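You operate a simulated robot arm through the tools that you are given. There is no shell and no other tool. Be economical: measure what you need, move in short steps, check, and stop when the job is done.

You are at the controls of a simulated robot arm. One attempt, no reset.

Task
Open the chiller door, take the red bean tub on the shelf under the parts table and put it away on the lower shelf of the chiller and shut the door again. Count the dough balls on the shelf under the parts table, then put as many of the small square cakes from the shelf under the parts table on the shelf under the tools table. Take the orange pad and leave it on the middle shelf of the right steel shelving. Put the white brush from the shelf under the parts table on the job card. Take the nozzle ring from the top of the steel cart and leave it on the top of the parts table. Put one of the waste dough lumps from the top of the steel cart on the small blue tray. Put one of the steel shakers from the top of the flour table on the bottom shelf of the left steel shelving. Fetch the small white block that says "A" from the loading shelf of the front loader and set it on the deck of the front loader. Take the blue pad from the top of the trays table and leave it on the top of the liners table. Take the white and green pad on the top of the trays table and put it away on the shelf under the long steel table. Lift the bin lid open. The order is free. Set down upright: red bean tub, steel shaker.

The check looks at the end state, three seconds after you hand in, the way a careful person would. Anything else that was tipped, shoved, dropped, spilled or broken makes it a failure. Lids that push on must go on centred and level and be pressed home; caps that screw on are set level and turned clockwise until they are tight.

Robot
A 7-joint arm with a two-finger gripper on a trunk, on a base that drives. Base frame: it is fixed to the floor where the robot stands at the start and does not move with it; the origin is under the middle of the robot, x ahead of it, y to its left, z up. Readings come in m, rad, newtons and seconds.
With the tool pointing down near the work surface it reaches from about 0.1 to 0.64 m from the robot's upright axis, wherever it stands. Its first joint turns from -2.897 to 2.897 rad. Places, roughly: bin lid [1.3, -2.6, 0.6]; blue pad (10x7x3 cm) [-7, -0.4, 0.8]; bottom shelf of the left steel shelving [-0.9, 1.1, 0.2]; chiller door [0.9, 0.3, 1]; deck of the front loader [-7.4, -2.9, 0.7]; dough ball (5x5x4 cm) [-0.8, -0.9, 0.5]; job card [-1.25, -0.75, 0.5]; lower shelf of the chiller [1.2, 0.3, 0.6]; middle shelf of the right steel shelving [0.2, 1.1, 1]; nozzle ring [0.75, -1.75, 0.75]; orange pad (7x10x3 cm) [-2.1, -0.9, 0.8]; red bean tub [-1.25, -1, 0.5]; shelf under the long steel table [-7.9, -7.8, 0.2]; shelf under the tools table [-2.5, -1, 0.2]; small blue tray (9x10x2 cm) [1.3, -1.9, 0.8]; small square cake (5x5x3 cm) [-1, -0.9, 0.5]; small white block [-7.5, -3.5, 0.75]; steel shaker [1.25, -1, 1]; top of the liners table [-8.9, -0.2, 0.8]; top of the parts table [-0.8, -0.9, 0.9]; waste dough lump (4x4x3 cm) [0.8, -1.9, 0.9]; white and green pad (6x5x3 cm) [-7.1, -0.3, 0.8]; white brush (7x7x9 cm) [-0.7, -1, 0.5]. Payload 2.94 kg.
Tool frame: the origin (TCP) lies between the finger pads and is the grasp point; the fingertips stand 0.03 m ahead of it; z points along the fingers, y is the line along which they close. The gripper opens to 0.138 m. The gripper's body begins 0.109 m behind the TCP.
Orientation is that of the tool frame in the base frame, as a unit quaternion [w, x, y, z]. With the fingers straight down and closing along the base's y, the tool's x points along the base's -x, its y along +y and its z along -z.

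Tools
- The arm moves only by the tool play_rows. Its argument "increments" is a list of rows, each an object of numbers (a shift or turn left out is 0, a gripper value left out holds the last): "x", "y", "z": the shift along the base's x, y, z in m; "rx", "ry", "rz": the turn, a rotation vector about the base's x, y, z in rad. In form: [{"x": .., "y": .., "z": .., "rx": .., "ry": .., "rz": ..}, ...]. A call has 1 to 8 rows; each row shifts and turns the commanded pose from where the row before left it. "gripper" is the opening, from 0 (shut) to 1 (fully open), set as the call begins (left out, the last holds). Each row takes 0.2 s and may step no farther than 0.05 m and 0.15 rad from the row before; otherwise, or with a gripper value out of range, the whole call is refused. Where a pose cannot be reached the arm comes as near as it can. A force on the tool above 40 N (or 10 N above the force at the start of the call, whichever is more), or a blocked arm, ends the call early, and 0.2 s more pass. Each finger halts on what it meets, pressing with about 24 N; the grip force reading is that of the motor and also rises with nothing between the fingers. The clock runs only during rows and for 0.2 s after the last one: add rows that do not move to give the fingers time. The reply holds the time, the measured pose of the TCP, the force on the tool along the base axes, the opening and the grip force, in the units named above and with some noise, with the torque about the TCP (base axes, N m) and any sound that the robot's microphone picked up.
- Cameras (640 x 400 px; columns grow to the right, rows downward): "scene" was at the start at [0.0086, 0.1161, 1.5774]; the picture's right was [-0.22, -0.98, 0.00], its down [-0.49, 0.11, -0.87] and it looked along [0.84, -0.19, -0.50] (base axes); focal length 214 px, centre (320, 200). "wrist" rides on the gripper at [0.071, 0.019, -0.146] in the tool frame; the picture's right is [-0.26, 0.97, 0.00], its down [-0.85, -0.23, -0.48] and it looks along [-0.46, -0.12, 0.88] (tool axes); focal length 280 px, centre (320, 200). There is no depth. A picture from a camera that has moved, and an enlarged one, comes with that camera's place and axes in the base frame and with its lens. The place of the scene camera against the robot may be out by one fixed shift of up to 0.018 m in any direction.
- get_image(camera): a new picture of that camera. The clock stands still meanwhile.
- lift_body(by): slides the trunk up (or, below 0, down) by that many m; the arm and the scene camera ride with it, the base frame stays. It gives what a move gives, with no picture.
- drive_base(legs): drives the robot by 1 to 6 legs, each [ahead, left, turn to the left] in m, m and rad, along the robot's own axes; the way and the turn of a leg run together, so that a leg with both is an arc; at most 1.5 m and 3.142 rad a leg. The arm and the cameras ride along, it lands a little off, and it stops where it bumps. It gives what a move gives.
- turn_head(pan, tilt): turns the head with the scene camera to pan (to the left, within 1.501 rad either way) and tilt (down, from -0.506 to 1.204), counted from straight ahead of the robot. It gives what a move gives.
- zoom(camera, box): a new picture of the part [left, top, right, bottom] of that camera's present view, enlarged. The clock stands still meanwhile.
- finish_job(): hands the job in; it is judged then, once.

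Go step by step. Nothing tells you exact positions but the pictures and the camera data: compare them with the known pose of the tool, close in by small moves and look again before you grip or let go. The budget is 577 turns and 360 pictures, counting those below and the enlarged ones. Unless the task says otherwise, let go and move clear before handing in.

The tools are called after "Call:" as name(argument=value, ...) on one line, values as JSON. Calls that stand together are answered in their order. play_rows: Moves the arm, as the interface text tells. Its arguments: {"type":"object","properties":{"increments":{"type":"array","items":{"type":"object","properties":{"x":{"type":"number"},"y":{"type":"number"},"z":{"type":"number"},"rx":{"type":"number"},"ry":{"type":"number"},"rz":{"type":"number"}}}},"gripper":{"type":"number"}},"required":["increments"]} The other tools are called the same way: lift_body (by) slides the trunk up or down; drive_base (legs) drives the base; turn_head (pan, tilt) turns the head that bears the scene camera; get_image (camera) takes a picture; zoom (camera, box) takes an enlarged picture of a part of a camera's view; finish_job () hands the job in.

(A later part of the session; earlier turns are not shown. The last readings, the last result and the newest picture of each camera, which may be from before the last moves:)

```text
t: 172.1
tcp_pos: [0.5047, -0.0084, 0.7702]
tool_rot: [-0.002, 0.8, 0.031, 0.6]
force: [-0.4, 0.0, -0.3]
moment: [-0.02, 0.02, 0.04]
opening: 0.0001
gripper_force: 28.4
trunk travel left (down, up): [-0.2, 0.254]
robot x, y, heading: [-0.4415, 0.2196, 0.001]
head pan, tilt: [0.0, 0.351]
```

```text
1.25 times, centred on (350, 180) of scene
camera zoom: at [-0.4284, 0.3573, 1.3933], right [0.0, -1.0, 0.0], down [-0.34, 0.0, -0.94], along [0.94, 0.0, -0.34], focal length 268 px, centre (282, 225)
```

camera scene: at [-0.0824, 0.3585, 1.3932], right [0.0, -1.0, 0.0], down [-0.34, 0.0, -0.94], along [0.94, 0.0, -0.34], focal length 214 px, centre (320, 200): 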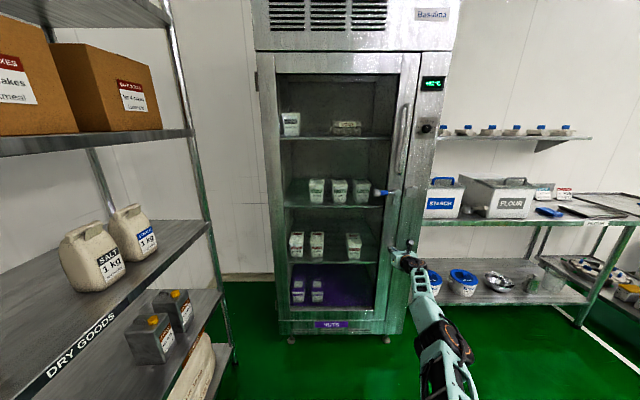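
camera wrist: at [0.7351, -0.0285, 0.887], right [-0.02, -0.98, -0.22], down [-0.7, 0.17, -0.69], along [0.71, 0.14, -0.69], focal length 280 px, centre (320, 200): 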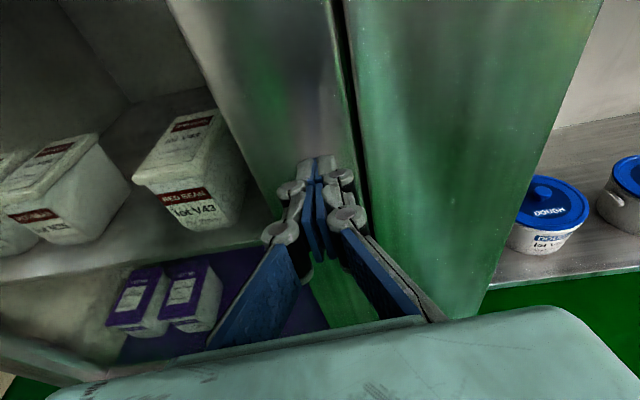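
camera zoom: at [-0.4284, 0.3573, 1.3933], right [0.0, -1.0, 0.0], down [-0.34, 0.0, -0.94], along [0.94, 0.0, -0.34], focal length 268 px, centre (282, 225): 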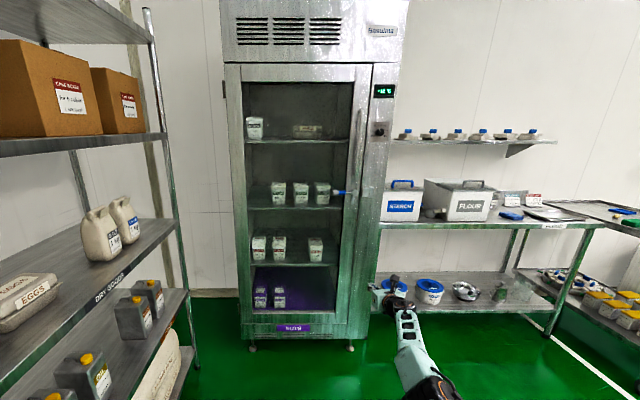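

The door is shut. Next the steel shaker on the flour table: retract the arm, raise the trunk, and drive there.

Call:
play_rows(increments=[{"x": -0.05}, {"x": -0.05, "y": 0.02}, {"x": -0.05, "y": 0.03}, {"x": -0.05, "y": 0.03}, {"x": -0.05, "y": 0.03}, {"x": -0.05, "y": 0.03}, {"x": -0.04, "y": 0.03}, {}], gripper=0.7)

Call:
lift_body(by=0.25)

Call:
drive_base(legs=[[0.72, -0.1, 0], [0, -1.0, 0]])

Call:
get_image(camera="scene")

Call:
get_image(camera="wrist")

```text
refused: row 2 steps farther than a row can; nothing moved
```

```text
t: 174.7
tcp_pos: [0.5051, -0.0099, 1.0215]
tool_rot: [-0.001, 0.799, 0.029, 0.6]
force: [0.4, 1.0, 0.0]
moment: [0.01, -0.01, 0.07]
opening: 0.0002
gripper_force: 28.7
trunk travel left (down, up): [-0.45, 0.004]
robot x, y, heading: [-0.4453, 0.2198, -0.004]
head pan, tilt: [0.0, 0.351]
```

```text
t: 177.0
tcp_pos: [0.8555, -0.0649, 1.0197]
tool_rot: [-0.006, 0.801, 0.035, 0.598]
force: [-41.0, 7.2, 11.0]
moment: [-0.03, -0.46, 0.09]
opening: 0.0
gripper_force: 28.0
trunk travel left (down, up): [-0.45, 0.004]
robot x, y, heading: [-0.0828, 0.1699, -0.008]
head pan, tilt: [0.0, 0.351]
stopped in leg 1: the force on the tool passed its limit at 187 N (the readings are from after the stop); the commanded pose is now the measured one
```

```text
256 pictures are left
camera scene: at [-0.0765, 0.3069, 1.6432], right [-0.01, -1.0, 0.0], down [-0.34, 0.0, -0.94], along [0.94, -0.01, -0.34], focal length 214 px, centre (320, 200)
```

scene: 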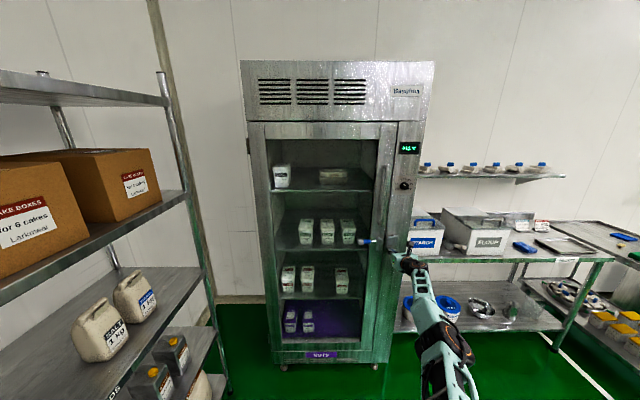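

```text
255 pictures are left
camera wrist: at [0.7368, -0.0882, 1.1314], right [-0.01, -0.98, -0.22], down [-0.71, 0.16, -0.68], along [0.7, 0.15, -0.7], focal length 280 px, centre (320, 200)
```

wrist: 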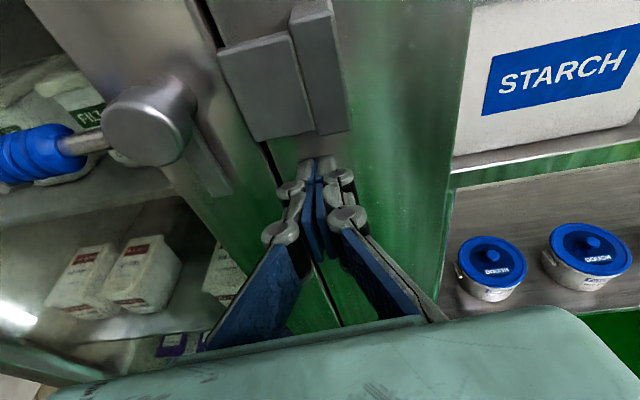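

The row step was too large and the hand touched the chiller frame. Back off, then retract properly.

Call:
drive_base(legs=[[-0.3, 0, 0]])

Call:
play_rows(increments=[{"x": -0.04}, {"x": -0.04, "y": 0.02}, {"x": -0.04, "y": 0.025}, {"x": -0.04, "y": 0.025}, {"x": -0.04, "y": 0.025}, {"x": -0.04, "y": 0.025}, {"x": -0.04, "y": 0.025}, {}], gripper=0.7)

```text
t: 179.1
tcp_pos: [0.5578, -0.0668, 1.0127]
tool_rot: [-0.005, 0.803, 0.033, 0.595]
force: [-0.9, -0.1, 0.3]
moment: [-0.01, 0.0, -0.05]
opening: 0.0
gripper_force: 28.9
trunk travel left (down, up): [-0.45, 0.004]
robot x, y, heading: [-0.3881, 0.1751, -0.014]
head pan, tilt: [0.0, 0.351]
```

```text
t: 180.9
tcp_pos: [0.5515, -0.0361, 0.9516]
tool_rot: [-0.005, 0.804, 0.033, 0.594]
force: [0.0, 0.3, -0.5]
moment: [-0.01, 0.0, -0.01]
opening: 0.0966
gripper_force: 0.0
out of reach, approached as far as the arm can: row 1, 2, 3, 4, 5, 6, 7
trunk travel left (down, up): [-0.45, 0.004]
robot x, y, heading: [-0.3817, 0.171, -0.013]
head pan, tilt: [0.0, 0.351]
```

The arm is at a stretched singular posture; try small mixed moves to bend it.

Call:
play_rows(increments=[{"x": -0.02, "z": 0.02}, {"x": -0.02, "z": 0.02}, {"x": -0.02, "z": 0.02}, {}])

Call:
turn_head(pan=-0.3, tilt=0.6)

Call:
get_image(camera="scene")

```text
t: 181.9
tcp_pos: [0.5555, -0.0586, 0.9947]
tool_rot: [-0.004, 0.804, 0.032, 0.594]
force: [-0.8, -0.4, 0.1]
moment: [0.01, -0.02, -0.01]
opening: 0.0966
gripper_force: 0.1
out of reach, approached as far as the arm can: row 1, 2, 3
trunk travel left (down, up): [-0.45, 0.004]
robot x, y, heading: [-0.3847, 0.1752, -0.007]
head pan, tilt: [0.0, 0.351]
```

```text
t: 182.7
tcp_pos: [0.5556, -0.0594, 0.9944]
tool_rot: [-0.005, 0.804, 0.033, 0.594]
force: [-0.5, -0.5, -0.5]
moment: [0.02, 0.01, 0.0]
opening: 0.0968
gripper_force: 0.1
trunk travel left (down, up): [-0.45, 0.004]
robot x, y, heading: [-0.3826, 0.1725, -0.01]
head pan, tilt: [-0.3, 0.6]
```

```text
254 pictures are left
camera scene: at [-0.3784, 0.2816, 1.6206], right [-0.3, -0.95, 0.0], down [-0.54, 0.17, -0.83], along [0.79, -0.25, -0.56], focal length 214 px, centre (320, 200)
```

scene: 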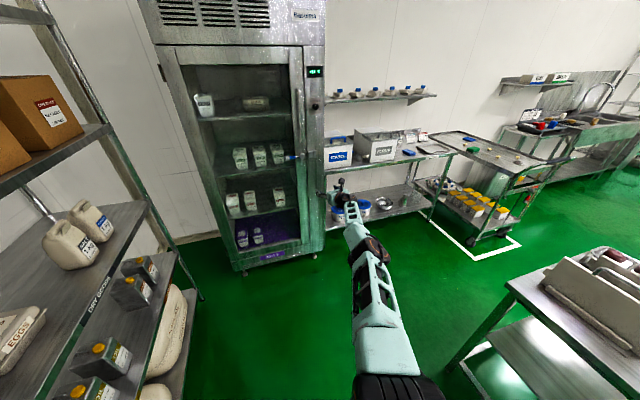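

Call:
play_rows(increments=[{"ry": 0.1}, {"ry": 0.1}, {"ry": 0.1}, {"ry": 0.1, "x": -0.02}, {"ry": 0.1, "x": -0.02}])

Call:
play_rows(increments=[{"x": -0.04}, {"x": -0.04}, {"x": -0.04}, {"x": -0.04}])

```text
t: 183.9
tcp_pos: [0.5079, -0.0365, 0.9802]
tool_rot: [-0.012, 0.926, 0.029, 0.376]
force: [-0.5, 0.7, -0.3]
moment: [0.0, 0.0, 0.03]
opening: 0.0968
gripper_force: 0.0
out of reach, approached as far as the arm can: row 2, 3, 4, 5
trunk travel left (down, up): [-0.45, 0.004]
robot x, y, heading: [-0.384, 0.1725, -0.011]
head pan, tilt: [-0.3, 0.6]
```

```text
t: 184.9
tcp_pos: [0.4934, -0.0775, 0.9703]
tool_rot: [-0.013, 0.926, 0.031, 0.377]
force: [0.4, -0.3, -0.9]
moment: [0.02, -0.05, -0.03]
opening: 0.0968
gripper_force: 0.1
out of reach, approached as far as the arm can: row 1, 2, 3, 4
trunk travel left (down, up): [-0.45, 0.004]
robot x, y, heading: [-0.3858, 0.1723, -0.009]
head pan, tilt: [-0.3, 0.6]
```

Call:
play_rows(increments=[{"z": -0.05}, {"z": -0.05}, {"z": -0.05}, {"z": -0.05}])

Call:
play_rows(increments=[{"x": -0.03, "z": 0.04}, {"x": -0.03, "z": 0.04}, {"x": -0.03, "z": 0.04}, {"x": -0.03, "z": 0.04}])

```text
t: 185.9
tcp_pos: [0.4647, -0.0511, 0.7935]
tool_rot: [-0.013, 0.926, 0.03, 0.377]
force: [1.3, 0.0, 1.9]
moment: [-0.02, 0.19, 0.0]
opening: 0.0966
gripper_force: 0.1
out of reach, approached as far as the arm can: row 1, 2, 3, 4
trunk travel left (down, up): [-0.45, 0.004]
robot x, y, heading: [-0.3847, 0.1739, -0.015]
head pan, tilt: [-0.3, 0.6]
```

```text
t: 186.9
tcp_pos: [0.4742, -0.106, 0.9243]
tool_rot: [-0.013, 0.926, 0.03, 0.377]
force: [-0.1, -0.2, 0.0]
moment: [0.01, 0.02, 0.0]
opening: 0.0967
gripper_force: 0.1
out of reach, approached as far as the arm can: row 1, 2, 3, 4
trunk travel left (down, up): [-0.45, 0.004]
robot x, y, heading: [-0.3845, 0.17, -0.012]
head pan, tilt: [-0.3, 0.6]
```

The arm is in a low-elbow branch that cannot fold back. I back the base off and straighten the arm upward to switch branch.

Call:
play_rows(increments=[{"z": 0.04, "x": 0.02}, {"z": 0.04, "x": 0.02}, {"z": 0.04, "x": 0.02}, {"z": 0.04, "x": 0.02}, {"z": 0.04, "x": 0.02}, {"z": 0.04}, {"z": 0.04}, {"z": 0.04}])

Call:
get_image(camera="scene")

```text
t: 188.7
tcp_pos: [0.4902, -0.0485, 1.1853]
tool_rot: [-0.013, 0.926, 0.03, 0.377]
force: [-0.9, 0.2, -0.2]
moment: [0.02, 0.0, 0.03]
opening: 0.0967
gripper_force: 0.1
out of reach, approached as far as the arm can: row 1, 2, 3, 4, 5, 7, 8
trunk travel left (down, up): [-0.45, 0.004]
robot x, y, heading: [-0.3808, 0.1709, -0.014]
head pan, tilt: [-0.3, 0.6]
```

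```text
253 pictures are left
camera scene: at [-0.3791, 0.2812, 1.6206], right [-0.31, -0.95, 0.0], down [-0.54, 0.17, -0.83], along [0.79, -0.25, -0.56], focal length 214 px, centre (320, 200)
```

scene: 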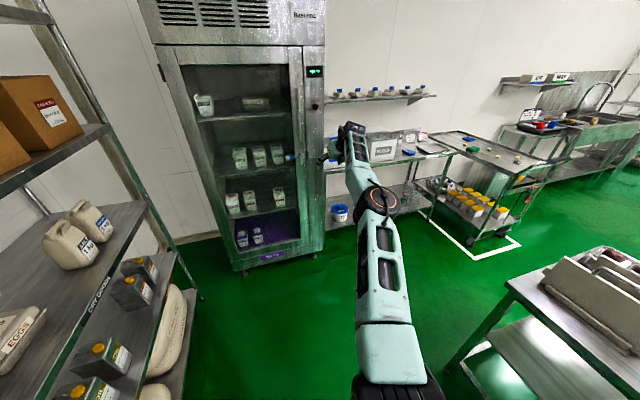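

The arm looks fully stretched (singular). I try a long steady pull inward to see whether the elbow bends.

Call:
play_rows(increments=[{"x": -0.045}, {"x": -0.045}, {"x": -0.045}, {"x": -0.045}, {"x": -0.045}, {"x": -0.045}, {"x": -0.045}, {"x": -0.045}])

Call:
get_image(camera="scene")

```text
t: 190.5
tcp_pos: [0.3943, -0.1866, 1.2712]
tool_rot: [-0.014, 0.926, 0.031, 0.377]
force: [-0.5, -0.5, 0.1]
moment: [0.02, -0.01, 0.01]
opening: 0.0966
gripper_force: 0.1
out of reach, approached as far as the arm can: row 1, 2, 3, 4, 5, 6, 7, 8
trunk travel left (down, up): [-0.45, 0.004]
robot x, y, heading: [-0.3823, 0.1742, -0.017]
head pan, tilt: [-0.3, 0.6]
```

```text
252 pictures are left
camera scene: at [-0.3789, 0.2811, 1.6206], right [-0.31, -0.95, 0.0], down [-0.54, 0.17, -0.83], along [0.79, -0.25, -0.56], focal length 214 px, centre (320, 200)
```

scene: 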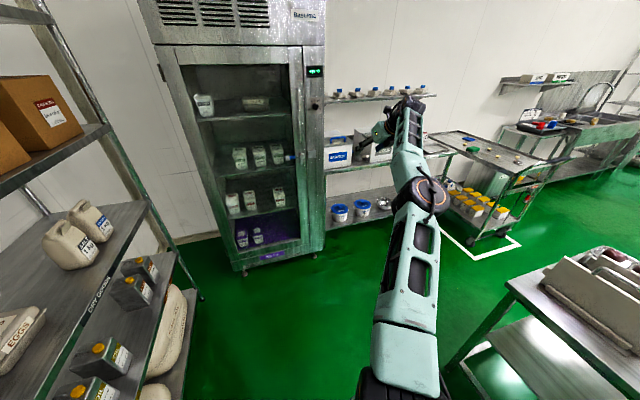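

Call:
play_rows(increments=[{"z": 0.045, "y": 0.02}, {"z": 0.045, "y": 0.02}, {"z": 0.045, "y": 0.02}, {"z": 0.045, "y": 0.02}, {"z": 0.045, "y": 0.02}, {"x": -0.045}, {"x": -0.045}, {"x": -0.045}])

Call:
get_image(camera="scene")

```text
t: 192.3
tcp_pos: [0.2748, -0.0898, 1.5202]
tool_rot: [-0.013, 0.926, 0.03, 0.376]
force: [0.0, -0.5, 0.7]
moment: [0.0, -0.01, -0.01]
opening: 0.097
gripper_force: 0.1
out of reach, approached as far as the arm can: row 1, 2, 3, 4, 5, 6, 7, 8
trunk travel left (down, up): [-0.45, 0.004]
robot x, y, heading: [-0.3857, 0.1735, -0.016]
head pan, tilt: [-0.3, 0.6]
```

```text
251 pictures are left
camera scene: at [-0.3795, 0.2814, 1.6206], right [-0.31, -0.95, 0.0], down [-0.54, 0.17, -0.83], along [0.79, -0.25, -0.56], focal length 214 px, centre (320, 200)
```

scene: 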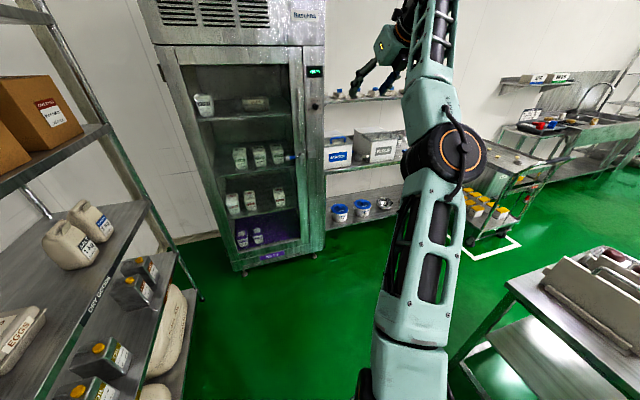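

Call:
play_rows(increments=[{"ry": -0.14}, {"ry": -0.14}, {"ry": -0.14}, {"ry": -0.14}, {"ry": -0.14}, {"x": -0.04, "z": -0.03}, {"x": -0.04, "z": -0.03}, {"x": -0.04, "z": -0.03}])

Call:
get_image(camera="scene")

```text
t: 194.1
tcp_pos: [0.332, -0.2306, 1.6054]
tool_rot: [-0.001, 0.741, 0.032, 0.671]
force: [-0.8, 0.1, 0.3]
moment: [-0.03, 0.01, 0.04]
opening: 0.0967
gripper_force: 0.1
out of reach, approached as far as the arm can: row 1, 2, 3, 4, 5, 6, 7, 8
trunk travel left (down, up): [-0.45, 0.004]
robot x, y, heading: [-0.3851, 0.171, -0.009]
head pan, tilt: [-0.3, 0.6]
```

```text
250 pictures are left
camera scene: at [-0.379, 0.2807, 1.6206], right [-0.31, -0.95, 0.0], down [-0.54, 0.17, -0.83], along [0.79, -0.25, -0.56], focal length 214 px, centre (320, 200)
```

scene: 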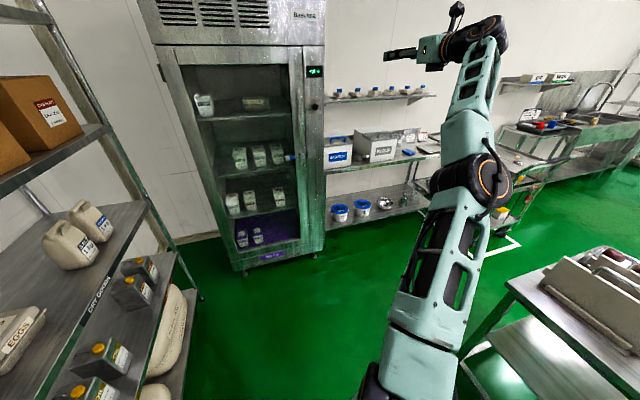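

I realise the commanded target has accumulated to behind the robot; I bring the command back to a sensible point in front.

Call:
play_rows(increments=[{"x": 0.05}, {"x": 0.05}, {"x": 0.05}, {"x": 0.05}, {"x": 0.05}, {"x": 0.05}, {"x": 0.05}, {"x": 0.05}])

Call:
play_rows(increments=[{"x": 0.04, "z": -0.025}, {"x": 0.04, "z": -0.025}, {"x": 0.04, "z": -0.025}, {"x": 0.04, "z": -0.025}, {"x": 0.04, "z": -0.025}, {"x": 0.04, "z": -0.025}, {"x": 0.04, "z": -0.025}, {"x": 0.04, "z": -0.025}])

Call:
get_image(camera="scene")

```text
t: 195.9
tcp_pos: [0.4183, -0.182, 1.5467]
tool_rot: [-0.002, 0.74, 0.033, 0.672]
force: [0.3, 0.4, -1.0]
moment: [-0.03, 0.0, 0.03]
opening: 0.0963
gripper_force: 0.1
out of reach, approached as far as the arm can: row 1, 2, 3, 4, 5, 6, 7, 8
trunk travel left (down, up): [-0.45, 0.004]
robot x, y, heading: [-0.386, 0.1734, -0.015]
head pan, tilt: [-0.3, 0.6]
```

```text
t: 197.7
tcp_pos: [0.5522, -0.0888, 1.365]
tool_rot: [0.0, 0.741, 0.032, 0.671]
force: [0.4, 0.8, 0.4]
moment: [-0.02, 0.0, 0.02]
opening: 0.0965
gripper_force: 0.1
out of reach, approached as far as the arm can: row 1, 2, 3, 4, 5, 6, 7, 8
trunk travel left (down, up): [-0.45, 0.004]
robot x, y, heading: [-0.3849, 0.1742, -0.008]
head pan, tilt: [-0.3, 0.6]
```

```text
249 pictures are left
camera scene: at [-0.3788, 0.2815, 1.6206], right [-0.31, -0.95, 0.0], down [-0.54, 0.17, -0.83], along [0.79, -0.25, -0.56], focal length 214 px, centre (320, 200)
```

scene: 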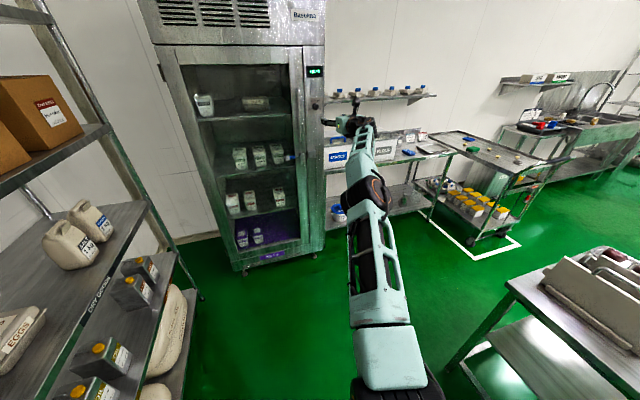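

Call:
play_rows(increments=[{"x": 0.05}, {"x": 0.05}, {"x": 0.05}, {"x": 0.05}, {"x": 0.05}, {"x": 0.05}])

Call:
play_rows(increments=[{"z": -0.04}, {"z": -0.04}, {"z": -0.04}, {"z": -0.04}])

```text
t: 199.1
tcp_pos: [0.563, -0.0716, 1.3514]
tool_rot: [-0.002, 0.739, 0.032, 0.673]
force: [-1.0, -1.8, 0.1]
moment: [-0.02, 0.02, 0.06]
opening: 0.0966
gripper_force: 0.0
out of reach, approached as far as the arm can: row 1, 2, 3, 4, 5, 6
trunk travel left (down, up): [-0.45, 0.004]
robot x, y, heading: [-0.3832, 0.1785, -0.012]
head pan, tilt: [-0.3, 0.6]
```

```text
t: 200.1
tcp_pos: [0.5637, -0.0683, 1.1903]
tool_rot: [-0.002, 0.74, 0.033, 0.672]
force: [-0.2, 0.1, -0.2]
moment: [-0.05, 0.02, -0.02]
opening: 0.0965
gripper_force: 0.0
trunk travel left (down, up): [-0.45, 0.004]
robot x, y, heading: [-0.3857, 0.1709, -0.02]
head pan, tilt: [-0.3, 0.6]
```

It follows now. Try to retract in small steps.

Call:
play_rows(increments=[{"x": -0.02}, {"x": -0.02}, {"x": -0.02}])

Call:
play_rows(increments=[{"x": -0.02, "z": -0.03}, {"x": -0.02, "z": -0.03}, {"x": -0.02, "z": -0.03}])

```text
t: 200.9
tcp_pos: [0.5024, -0.0698, 1.1919]
tool_rot: [-0.001, 0.74, 0.033, 0.672]
force: [-0.5, 0.1, 0.4]
moment: [0.01, 0.0, -0.01]
opening: 0.0965
gripper_force: 0.0
trunk travel left (down, up): [-0.45, 0.004]
robot x, y, heading: [-0.3849, 0.1738, -0.008]
head pan, tilt: [-0.3, 0.6]
```

```text
t: 201.7
tcp_pos: [0.441, -0.069, 1.1]
tool_rot: [-0.001, 0.74, 0.033, 0.672]
force: [0.0, -0.2, 0.8]
moment: [0.01, 0.03, 0.02]
opening: 0.0966
gripper_force: 0.1
trunk travel left (down, up): [-0.45, 0.004]
robot x, y, heading: [-0.3846, 0.1679, -0.013]
head pan, tilt: [-0.3, 0.6]
```

Unlocked. Continue retracting to a compact carry pose.

Call:
play_rows(increments=[{"x": -0.04, "y": 0.02}, {"x": -0.04, "y": 0.025}, {"x": -0.04, "y": 0.025}, {"x": -0.04, "y": 0.025}, {"x": -0.04, "y": 0.025}, {"x": -0.03, "y": 0.025}])

Call:
get_image(camera="scene")

```text
t: 203.1
tcp_pos: [0.2147, 0.076, 1.1007]
tool_rot: [-0.001, 0.74, 0.034, 0.672]
force: [-0.1, -0.5, 0.0]
moment: [-0.04, -0.04, 0.02]
opening: 0.0965
gripper_force: 0.0
trunk travel left (down, up): [-0.45, 0.004]
robot x, y, heading: [-0.3832, 0.1733, -0.011]
head pan, tilt: [-0.3, 0.6]
```

```text
248 pictures are left
camera scene: at [-0.3788, 0.2821, 1.6205], right [-0.31, -0.95, 0.0], down [-0.54, 0.17, -0.83], along [0.79, -0.25, -0.56], focal length 214 px, centre (320, 200)
```

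scene: 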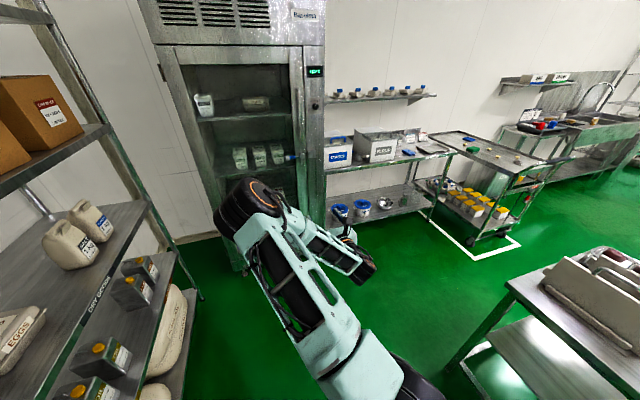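

Call:
drive_base(legs=[[0.56, -0.15, 0], [0.05, -0.9, 0]])

Call:
turn_head(pan=-0.2, tilt=0.6)

Call:
get_image(camera="scene")

Call:
get_image(camera="wrist")

```text
t: 214.2
tcp_pos: [0.8228, -0.9668, 1.0998]
tool_rot: [-0.004, 0.74, 0.035, 0.672]
force: [0.5, 0.6, 0.1]
moment: [-0.01, -0.03, -0.01]
opening: 0.0964
gripper_force: 0.0
trunk travel left (down, up): [-0.45, 0.004]
robot x, y, heading: [0.2207, -0.8801, 0.001]
head pan, tilt: [-0.3, 0.6]
```

```text
t: 214.8
tcp_pos: [0.8231, -0.9671, 1.1011]
tool_rot: [-0.004, 0.74, 0.036, 0.672]
force: [-0.2, 0.6, 0.1]
moment: [0.05, -0.01, -0.01]
opening: 0.0966
gripper_force: 0.1
trunk travel left (down, up): [-0.45, 0.004]
robot x, y, heading: [0.2201, -0.8697, -0.005]
head pan, tilt: [-0.201, 0.6]
```

```text
247 pictures are left
camera scene: at [0.2295, -0.7553, 1.6206], right [-0.2, -0.98, 0.0], down [-0.55, 0.11, -0.83], along [0.81, -0.17, -0.56], focal length 214 px, centre (320, 200)
```

scene: 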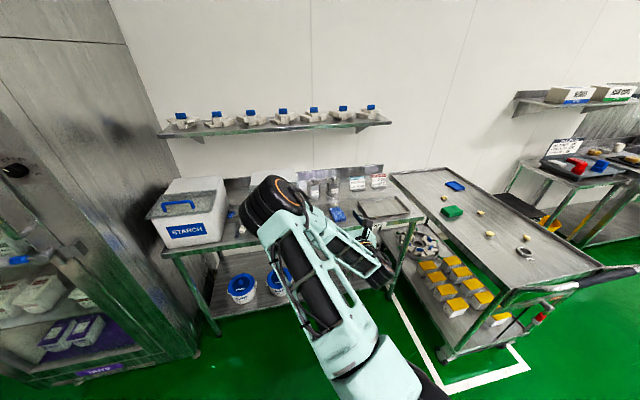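

```text
246 pictures are left
camera wrist: at [0.6861, -0.9901, 1.1863], right [0.03, -0.98, -0.22], down [-0.57, 0.16, -0.81], along [0.82, 0.15, -0.55], focal length 280 px, centre (320, 200)
```

wrist: 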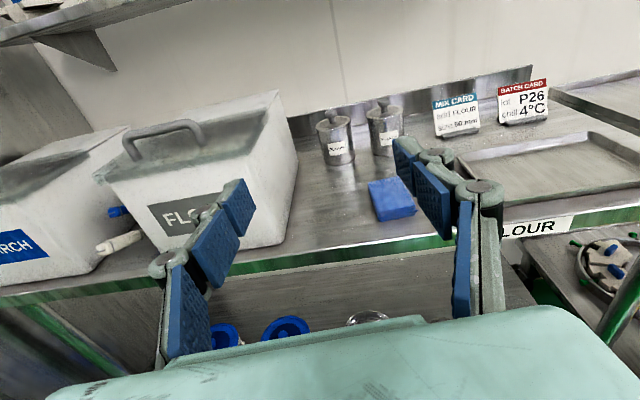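

The shakers stand at about (1.25, -0.955) and (1.265, -1.06). I take the right one; pitch the tool ~29° and align.

Call:
play_rows(increments=[{"ry": 0.1, "y": -0.02}, {"ry": 0.1, "y": -0.025}, {"ry": 0.1, "y": -0.025}, {"ry": 0.1, "y": -0.025}], gripper=0.65)

Call:
get_image(camera="wrist")

```text
t: 215.8
tcp_pos: [0.8222, -1.0639, 1.0989]
tool_rot: [-0.011, 0.859, 0.034, 0.51]
force: [0.6, 0.6, -0.3]
moment: [0.01, -0.02, 0.0]
opening: 0.0896
gripper_force: 0.0
trunk travel left (down, up): [-0.45, 0.004]
robot x, y, heading: [0.2223, -0.8712, -0.006]
head pan, tilt: [-0.201, 0.6]
```

```text
245 pictures are left
camera wrist: at [0.7302, -1.087, 1.2321], right [-0.06, -0.98, -0.21], down [-0.84, 0.16, -0.52], along [0.54, 0.15, -0.83], focal length 280 px, centre (320, 200)
```

wrist: 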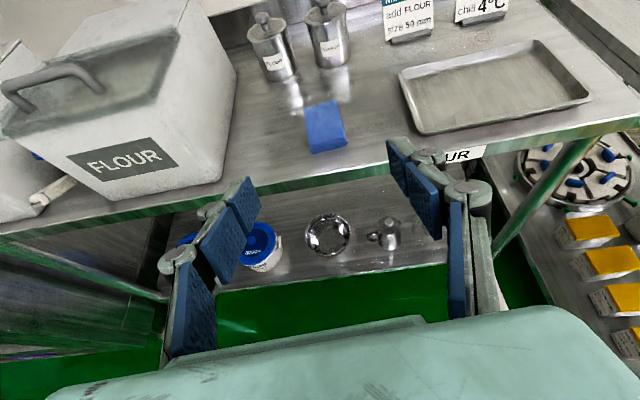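

Call:
drive_base(legs=[[0.3, 0, 0]])

Call:
get_image(camera="wrist")

```text
t: 217.9
tcp_pos: [1.1265, -1.0629, 1.0991]
tool_rot: [-0.011, 0.859, 0.035, 0.511]
force: [-0.1, -0.8, -0.3]
moment: [0.0, 0.02, -0.01]
opening: 0.0897
gripper_force: 0.1
trunk travel left (down, up): [-0.45, 0.004]
robot x, y, heading: [0.5234, -0.878, 0.0]
head pan, tilt: [-0.201, 0.6]
```

```text
244 pictures are left
camera wrist: at [1.0327, -1.0859, 1.2319], right [-0.06, -0.98, -0.21], down [-0.84, 0.16, -0.52], along [0.54, 0.15, -0.83], focal length 280 px, centre (320, 200)
```

wrist: 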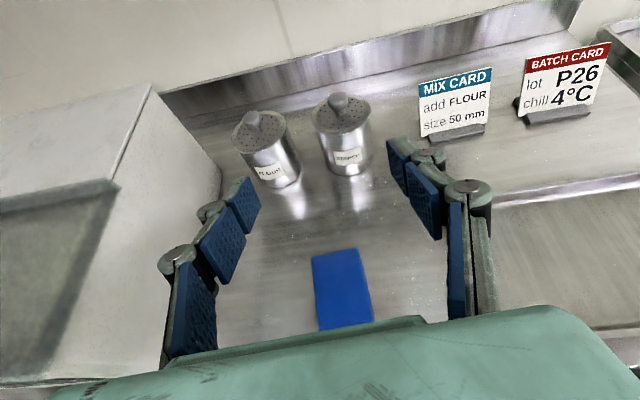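

Call:
play_rows(increments=[{"x": 0.02, "y": -0.006, "z": -0.035}, {"x": 0.02, "y": -0.005, "z": -0.035}, {"x": 0.02, "z": -0.03}])

Call:
get_image(camera="wrist")

```text
t: 218.7
tcp_pos: [1.1841, -1.074, 0.9975]
tool_rot: [-0.01, 0.859, 0.034, 0.51]
force: [0.6, 0.5, -0.7]
moment: [-0.04, -0.05, 0.02]
opening: 0.0894
gripper_force: 0.1
trunk travel left (down, up): [-0.45, 0.004]
robot x, y, heading: [0.5234, -0.8764, 0.001]
head pan, tilt: [-0.201, 0.6]
```

```text
243 pictures are left
camera wrist: at [1.0922, -1.0976, 1.1312], right [-0.06, -0.98, -0.21], down [-0.84, 0.16, -0.52], along [0.54, 0.15, -0.83], focal length 280 px, centre (320, 200)
```

wrist: 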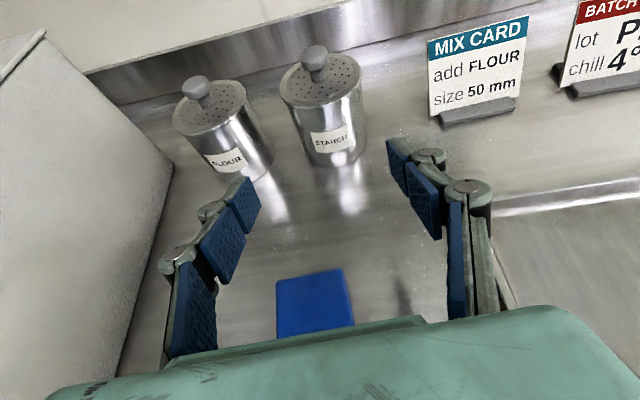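

Call:
play_rows(increments=[{"x": 0.035, "z": -0.018}, {"x": 0.035, "z": -0.018}, {"x": 0.03, "z": -0.016, "y": -0.002}])

Call:
get_image(camera="wrist")

```text
t: 219.5
tcp_pos: [1.2844, -1.0743, 0.9463]
tool_rot: [-0.011, 0.859, 0.034, 0.511]
force: [0.2, 0.5, 0.1]
moment: [0.01, -0.01, -0.01]
opening: 0.0895
gripper_force: 0.0
trunk travel left (down, up): [-0.45, 0.004]
robot x, y, heading: [0.5238, -0.8731, -0.007]
head pan, tilt: [-0.201, 0.6]
```

```text
242 pictures are left
camera wrist: at [1.1924, -1.0985, 1.0797], right [-0.06, -0.98, -0.21], down [-0.84, 0.16, -0.52], along [0.54, 0.15, -0.83], focal length 280 px, centre (320, 200)
```

wrist: 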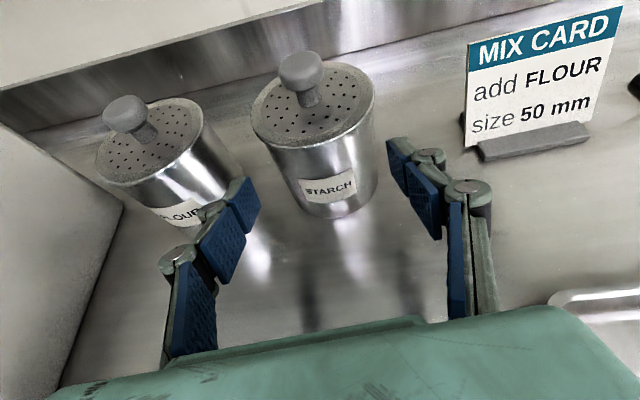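

Call:
play_rows(increments=[{"x": 0.025, "z": -0.009, "y": -0.002}, {"x": 0.022, "z": -0.007}, {}])

Call:
get_image(camera="wrist")

```text
t: 220.3
tcp_pos: [1.3305, -1.0752, 0.9306]
tool_rot: [-0.011, 0.858, 0.035, 0.512]
force: [0.6, -0.7, -0.3]
moment: [0.01, -0.02, -0.01]
opening: 0.0896
gripper_force: 0.0
trunk travel left (down, up): [-0.45, 0.004]
robot x, y, heading: [0.5219, -0.8756, -0.001]
head pan, tilt: [-0.201, 0.6]
```

```text
241 pictures are left
camera wrist: at [1.2385, -1.0999, 1.0638], right [-0.06, -0.98, -0.21], down [-0.84, 0.16, -0.52], along [0.54, 0.15, -0.83], focal length 280 px, centre (320, 200)
```

wrist: 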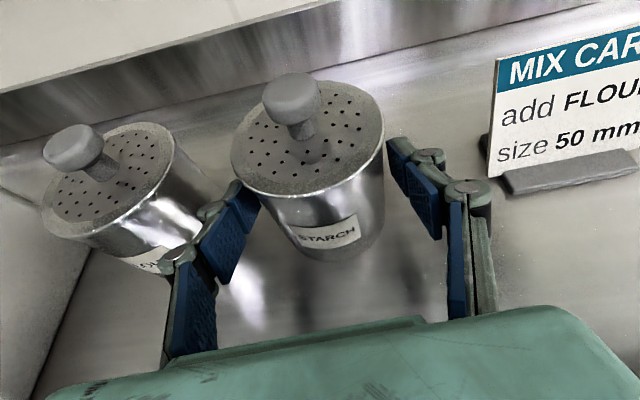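

The shaker is between the fingers at its axis. Close.

Call:
play_rows(increments=[{}, {}, {}], gripper=0.35)

Call:
get_image(camera="wrist")

```text
t: 221.1
tcp_pos: [1.3315, -1.0761, 0.9313]
tool_rot: [-0.011, 0.858, 0.035, 0.512]
force: [1.0, 0.5, -1.0]
moment: [-0.14, 0.01, 0.1]
opening: 0.0831
gripper_force: 23.9
trunk travel left (down, up): [-0.45, 0.004]
robot x, y, heading: [0.5244, -0.874, 0.002]
head pan, tilt: [-0.201, 0.6]
```

```text
240 pictures are left
camera wrist: at [1.2386, -1.0997, 1.0638], right [-0.06, -0.98, -0.21], down [-0.84, 0.16, -0.52], along [0.54, 0.15, -0.83], focal length 280 px, centre (320, 200)
```

wrist: 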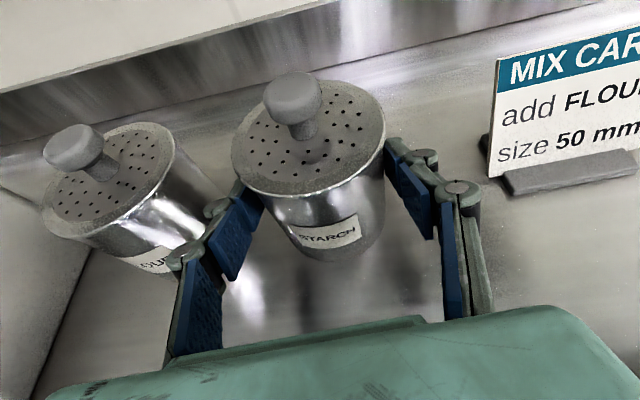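

Shaker held. Lift and retract, then drive to the left shelving.

Call:
play_rows(increments=[{"z": 0.03}, {"z": 0.04}, {"z": 0.03, "x": -0.02}, {"x": -0.04, "z": 0.01}, {"x": -0.045}, {"x": -0.045}, {"x": -0.045}])

Call:
get_image(camera="wrist")

```text
t: 222.7
tcp_pos: [1.1377, -1.0775, 1.0413]
tool_rot: [-0.011, 0.858, 0.035, 0.512]
force: [0.4, 0.4, -7.2]
moment: [-0.06, 0.14, 0.0]
opening: 0.0832
gripper_force: 24.1
trunk travel left (down, up): [-0.45, 0.004]
robot x, y, heading: [0.5225, -0.8761, -0.001]
head pan, tilt: [-0.201, 0.6]
```

```text
239 pictures are left
camera wrist: at [1.0456, -1.102, 1.1738], right [-0.06, -0.98, -0.21], down [-0.84, 0.16, -0.52], along [0.54, 0.15, -0.82], focal length 280 px, centre (320, 200)
```

wrist: 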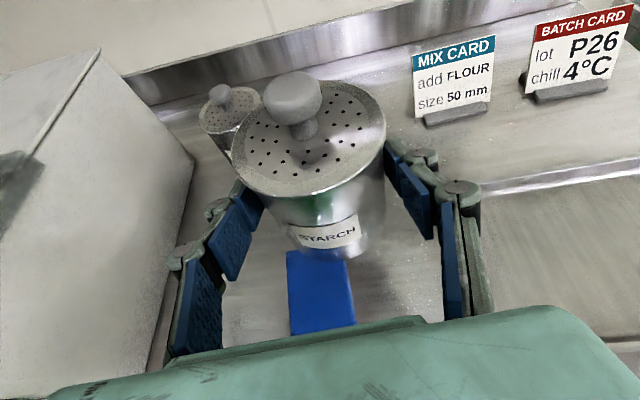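

Call:
drive_base(legs=[[-0.32, 0, 0], [0, 0.67, 0], [-0.45, 0.15, 0], [0, 0, 1.571], [0, 0.6, 0]])

Call:
turn_head(pan=-0.1, tilt=0.65)

Call:
get_image(camera="scene")

Call:
get_image(camera="wrist")

```text
t: 242.3
tcp_pos: [-0.6084, 0.5875, 1.04]
tool_rot: [-0.364, 0.592, 0.623, 0.359]
force: [0.2, -0.2, -4.8]
moment: [-0.15, -0.03, 0.0]
opening: 0.0822
gripper_force: 24.1
trunk travel left (down, up): [-0.45, 0.004]
robot x, y, heading: [-0.8308, -0.0224, 1.544]
head pan, tilt: [-0.201, 0.6]
```

```text
t: 243.0
tcp_pos: [-0.6096, 0.5877, 1.0386]
tool_rot: [-0.363, 0.592, 0.623, 0.359]
force: [-0.1, -0.6, -5.3]
moment: [-0.16, -0.01, 0.04]
opening: 0.0824
gripper_force: 24.4
trunk travel left (down, up): [-0.45, 0.004]
robot x, y, heading: [-0.8309, -0.0228, 1.542]
head pan, tilt: [-0.099, 0.649]
```

```text
238 pictures are left
camera scene: at [-0.956, -0.0105, 1.6163], right [0.99, -0.13, 0.0], down [-0.08, -0.6, -0.8], along [0.1, 0.79, -0.6], focal length 214 px, centre (320, 200)
```

scene: 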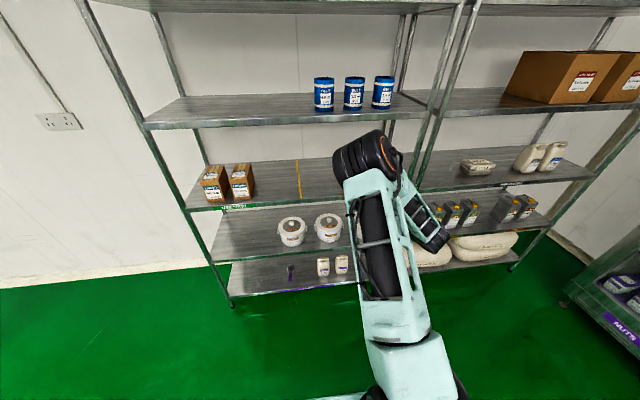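

```text
237 pictures are left
camera wrist: at [-0.5883, 0.4934, 1.1729], right [0.97, -0.08, -0.21], down [-0.19, -0.83, -0.52], along [-0.13, 0.55, -0.83], focal length 280 px, centre (320, 200)
```

wrist: 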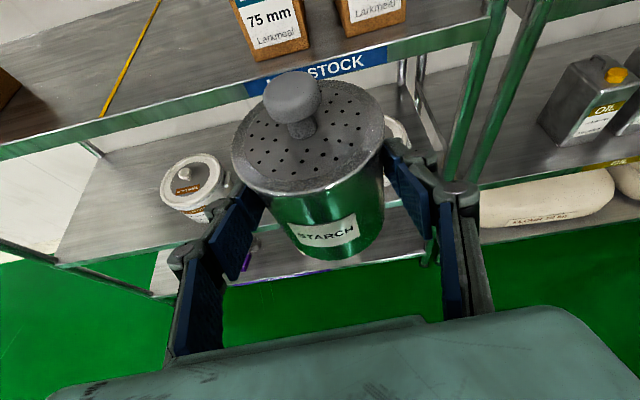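

Call:
zoom(camera="scene", box=[200, 190, 400, 310])

```text
3.20 times, centred on (300, 250) of scene
camera zoom: at [-0.956, -0.0105, 1.6163], right [0.99, -0.13, 0.0], down [-0.08, -0.6, -0.8], along [0.1, 0.79, -0.6], focal length 686 px, centre (384, 40)
```

zoom: 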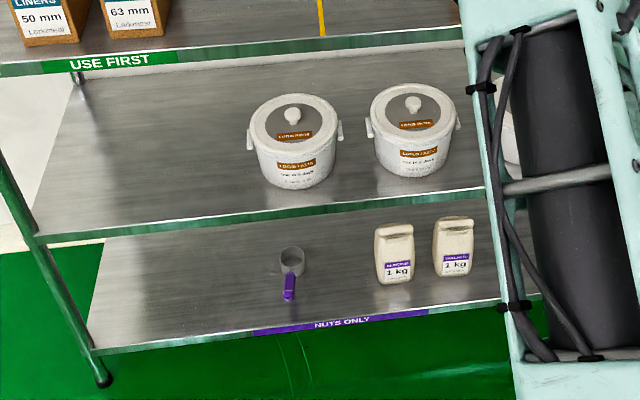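

The bottom shelf (z≈0.2) has a "NUTS ONLY" zone in the middle; its left end around x≈-1.33 is free and outside that zone. Lower and go there.

Call:
lift_body(by=-0.45)

Call:
play_rows(increments=[{"x": -0.03, "z": -0.03}, {"x": -0.03, "z": -0.03}, {"x": -0.03, "z": -0.03}, {"x": -0.03, "z": -0.03}, {"x": -0.03, "z": -0.03}, {"z": -0.04}, {"z": -0.04}])

Call:
drive_base(legs=[[0, 0.55, 0]])

Call:
get_image(camera="scene")

Call:
get_image(camera="wrist")

```text
refused: -0.45 is not a number from -0.4 to 0.4
```

```text
t: 244.6
tcp_pos: [-0.7595, 0.588, 0.8094]
tool_rot: [-0.365, 0.591, 0.624, 0.358]
force: [0.0, -0.2, -5.4]
moment: [-0.19, 0.01, 0.01]
opening: 0.0822
gripper_force: 24.0
trunk travel left (down, up): [-0.45, 0.004]
robot x, y, heading: [-0.8273, -0.021, 1.539]
head pan, tilt: [-0.099, 0.649]
```

```text
t: 250.0
tcp_pos: [-1.3205, 0.6033, 0.8082]
tool_rot: [-0.365, 0.59, 0.626, 0.357]
force: [0.1, -0.9, -5.8]
moment: [-0.17, -0.01, 0.01]
opening: 0.0818
gripper_force: 23.7
trunk travel left (down, up): [-0.45, 0.004]
robot x, y, heading: [-1.3881, -0.009, 1.551]
head pan, tilt: [-0.099, 0.649]
```

```text
235 pictures are left
camera scene: at [-1.5129, 0.0032, 1.6163], right [0.99, -0.12, 0.0], down [-0.07, -0.6, -0.8], along [0.1, 0.79, -0.61], focal length 214 px, centre (320, 200)
```

scene: 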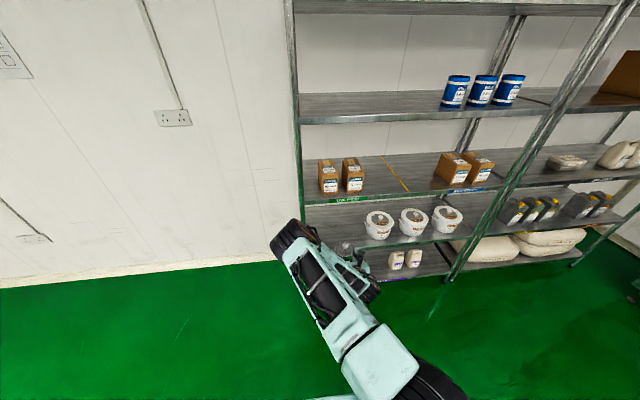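

```text
234 pictures are left
camera wrist: at [-1.2989, 0.5089, 0.9419], right [0.97, -0.08, -0.21], down [-0.18, -0.83, -0.52], along [-0.14, 0.55, -0.83], focal length 280 px, centre (320, 200)
```

wrist: 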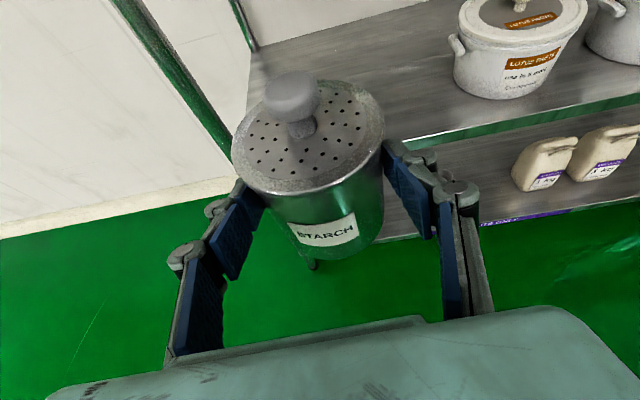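

Call:
lift_body(by=-0.4)

Call:
play_rows(increments=[{"z": -0.04}, {"z": -0.03}, {"z": -0.02}])

Call:
get_image(camera="wrist")

Call:
get_image(camera="scene")

```text
t: 253.8
tcp_pos: [-1.3202, 0.6024, 0.4084]
tool_rot: [-0.365, 0.59, 0.626, 0.357]
force: [-0.2, -0.8, -6.1]
moment: [-0.14, 0.0, -0.01]
opening: 0.0819
gripper_force: 23.7
trunk travel left (down, up): [-0.05, 0.404]
robot x, y, heading: [-1.3886, -0.0067, 1.551]
head pan, tilt: [-0.099, 0.649]
```

```text
t: 254.6
tcp_pos: [-1.32, 0.6036, 0.3173]
tool_rot: [-0.365, 0.59, 0.626, 0.357]
force: [0.7, 0.2, -5.1]
moment: [-0.15, -0.02, -0.03]
opening: 0.0821
gripper_force: 24.0
trunk travel left (down, up): [-0.05, 0.404]
robot x, y, heading: [-1.3905, -0.0095, 1.546]
head pan, tilt: [-0.099, 0.649]
```

```text
233 pictures are left
camera wrist: at [-1.2982, 0.51, 0.4514], right [0.97, -0.08, -0.21], down [-0.18, -0.83, -0.52], along [-0.14, 0.55, -0.83], focal length 280 px, centre (320, 200)
```

wrist: 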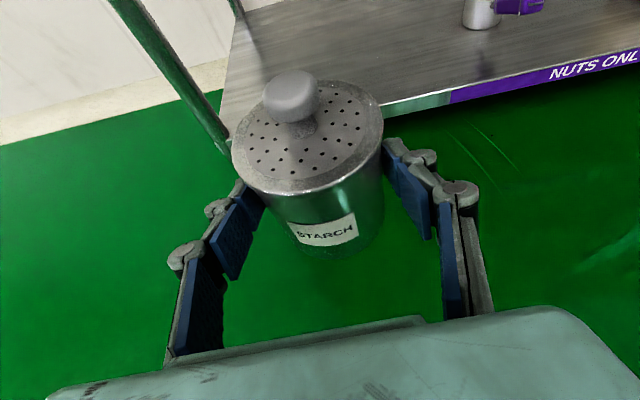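

```text
232 pictures are left
camera scene: at [-1.5129, 0.0029, 1.2163], right [0.99, -0.12, 0.0], down [-0.07, -0.6, -0.8], along [0.1, 0.79, -0.6], focal length 214 px, centre (320, 200)
```

scene: 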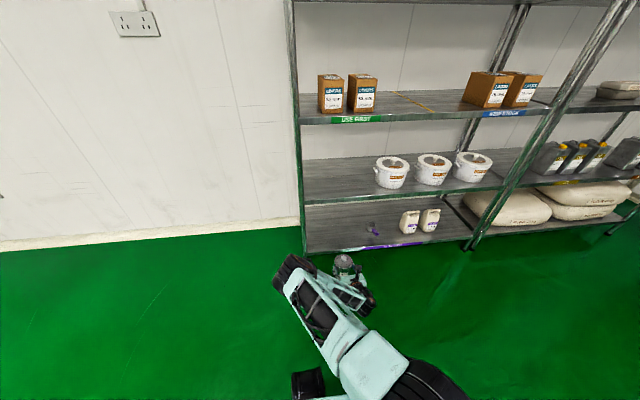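

Call:
drive_base(legs=[[0.3, 0, 0]])

Call:
get_image(camera="wrist")

Call:
zoom(camera="scene", box=[280, 100, 480, 280])

```text
t: 256.7
tcp_pos: [-1.3111, 0.9033, 0.3182]
tool_rot: [-0.365, 0.59, 0.626, 0.357]
force: [0.7, 0.8, -6.1]
moment: [-0.17, -0.03, 0.0]
opening: 0.0818
gripper_force: 23.6
trunk travel left (down, up): [-0.05, 0.404]
robot x, y, heading: [-1.383, 0.2921, 1.547]
head pan, tilt: [-0.099, 0.649]
```

```text
231 pictures are left
camera wrist: at [-1.2903, 0.8099, 0.4515], right [0.97, -0.08, -0.21], down [-0.18, -0.83, -0.52], along [-0.14, 0.55, -0.83], focal length 280 px, centre (320, 200)
```

wrist: 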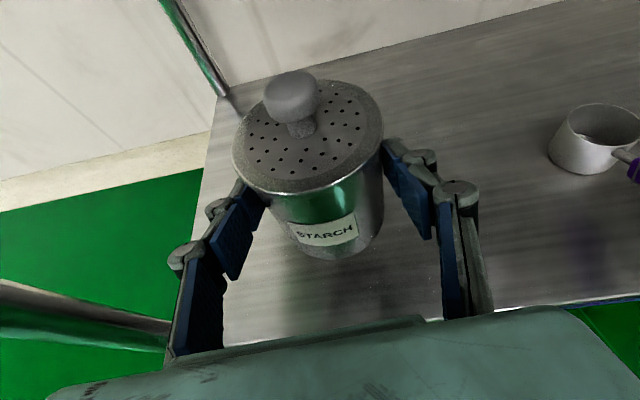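

```text
2.22 times, centred on (380, 190) of scene
camera zoom: at [-1.5058, 0.3033, 1.2163], right [0.99, -0.12, 0.0], down [-0.07, -0.6, -0.8], along [0.1, 0.79, -0.61], focal length 477 px, centre (187, 222)
```

zoom: 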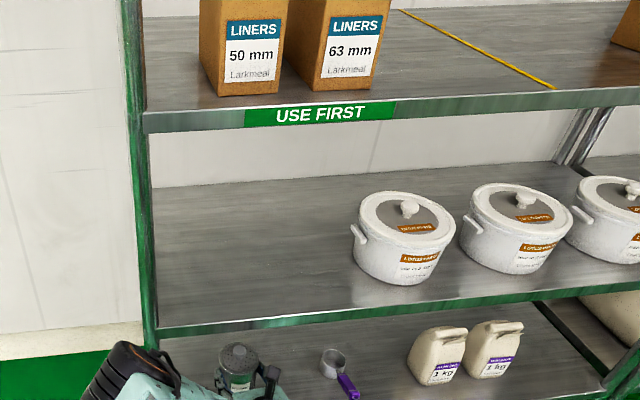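

Over the free shelf end. Lower to contact.

Call:
play_rows(increments=[{"z": -0.015}, {"z": -0.015}, {"z": -0.01}, {"z": -0.005}])

Call:
play_rows(increments=[{"z": -0.004}, {"z": -0.004}, {"z": -0.004}])

```text
t: 257.7
tcp_pos: [-1.3138, 0.9025, 0.2722]
tool_rot: [-0.364, 0.59, 0.626, 0.357]
force: [-0.7, 0.0, -6.3]
moment: [-0.17, -0.02, 0.01]
opening: 0.082
gripper_force: 24.2
trunk travel left (down, up): [-0.05, 0.404]
robot x, y, heading: [-1.3788, 0.2904, 1.551]
head pan, tilt: [-0.099, 0.649]
```

```text
t: 258.5
tcp_pos: [-1.3122, 0.9028, 0.2615]
tool_rot: [-0.364, 0.59, 0.625, 0.357]
force: [-0.4, -0.4, -6.8]
moment: [-0.14, -0.04, 0.01]
opening: 0.0819
gripper_force: 24.3
trunk travel left (down, up): [-0.05, 0.404]
robot x, y, heading: [-1.3812, 0.2914, 1.543]
head pan, tilt: [-0.099, 0.649]
```

Call:
play_rows(increments=[{"z": -0.004}, {"z": -0.004}, {"z": -0.004}])

Call:
play_rows(increments=[{"z": -0.003}, {"z": -0.003}, {"z": -0.003}])

Call:
get_image(camera="wrist")

```text
t: 259.3
tcp_pos: [-1.3121, 0.9024, 0.2491]
tool_rot: [-0.365, 0.59, 0.625, 0.358]
force: [0.0, 0.6, -6.4]
moment: [-0.17, 0.0, -0.01]
opening: 0.0819
gripper_force: 23.5
trunk travel left (down, up): [-0.05, 0.404]
robot x, y, heading: [-1.3792, 0.2938, 1.549]
head pan, tilt: [-0.099, 0.649]
```

```text
t: 260.1
tcp_pos: [-1.3115, 0.9025, 0.2399]
tool_rot: [-0.364, 0.591, 0.625, 0.358]
force: [0.3, 0.1, -5.9]
moment: [-0.16, 0.0, 0.01]
opening: 0.082
gripper_force: 23.9
trunk travel left (down, up): [-0.05, 0.404]
robot x, y, heading: [-1.3782, 0.2938, 1.544]
head pan, tilt: [-0.099, 0.649]
```

```text
229 pictures are left
camera wrist: at [-1.2903, 0.8096, 0.3735], right [0.97, -0.08, -0.21], down [-0.18, -0.83, -0.52], along [-0.14, 0.55, -0.83], focal length 280 px, centre (320, 200)
```

wrist: 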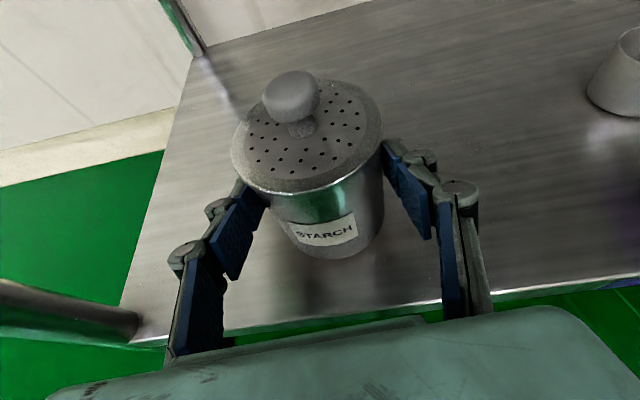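

Call:
play_rows(increments=[{"z": -0.004}, {"z": -0.004}, {"z": -0.004}, {"z": -0.004}])

Call:
play_rows(increments=[{"z": -0.004}, {"z": -0.004}, {"z": -0.004}, {"z": -0.004}])

```text
t: 261.1
tcp_pos: [-1.3106, 0.9066, 0.2313]
tool_rot: [-0.368, 0.588, 0.624, 0.36]
force: [1.5, -4.3, 23.4]
moment: [0.57, 0.03, 0.3]
opening: 0.0819
gripper_force: 24.2
trunk travel left (down, up): [-0.05, 0.404]
robot x, y, heading: [-1.3783, 0.2916, 1.549]
head pan, tilt: [-0.099, 0.649]
```

```text
t: 262.1
tcp_pos: [-1.3122, 0.9036, 0.2115]
tool_rot: [-0.367, 0.589, 0.624, 0.358]
force: [1.0, -2.3, 23.1]
moment: [0.63, -0.09, 0.09]
opening: 0.0799
gripper_force: 24.4
trunk travel left (down, up): [-0.05, 0.404]
robot x, y, heading: [-1.3782, 0.2946, 1.55]
head pan, tilt: [-0.099, 0.649]
```

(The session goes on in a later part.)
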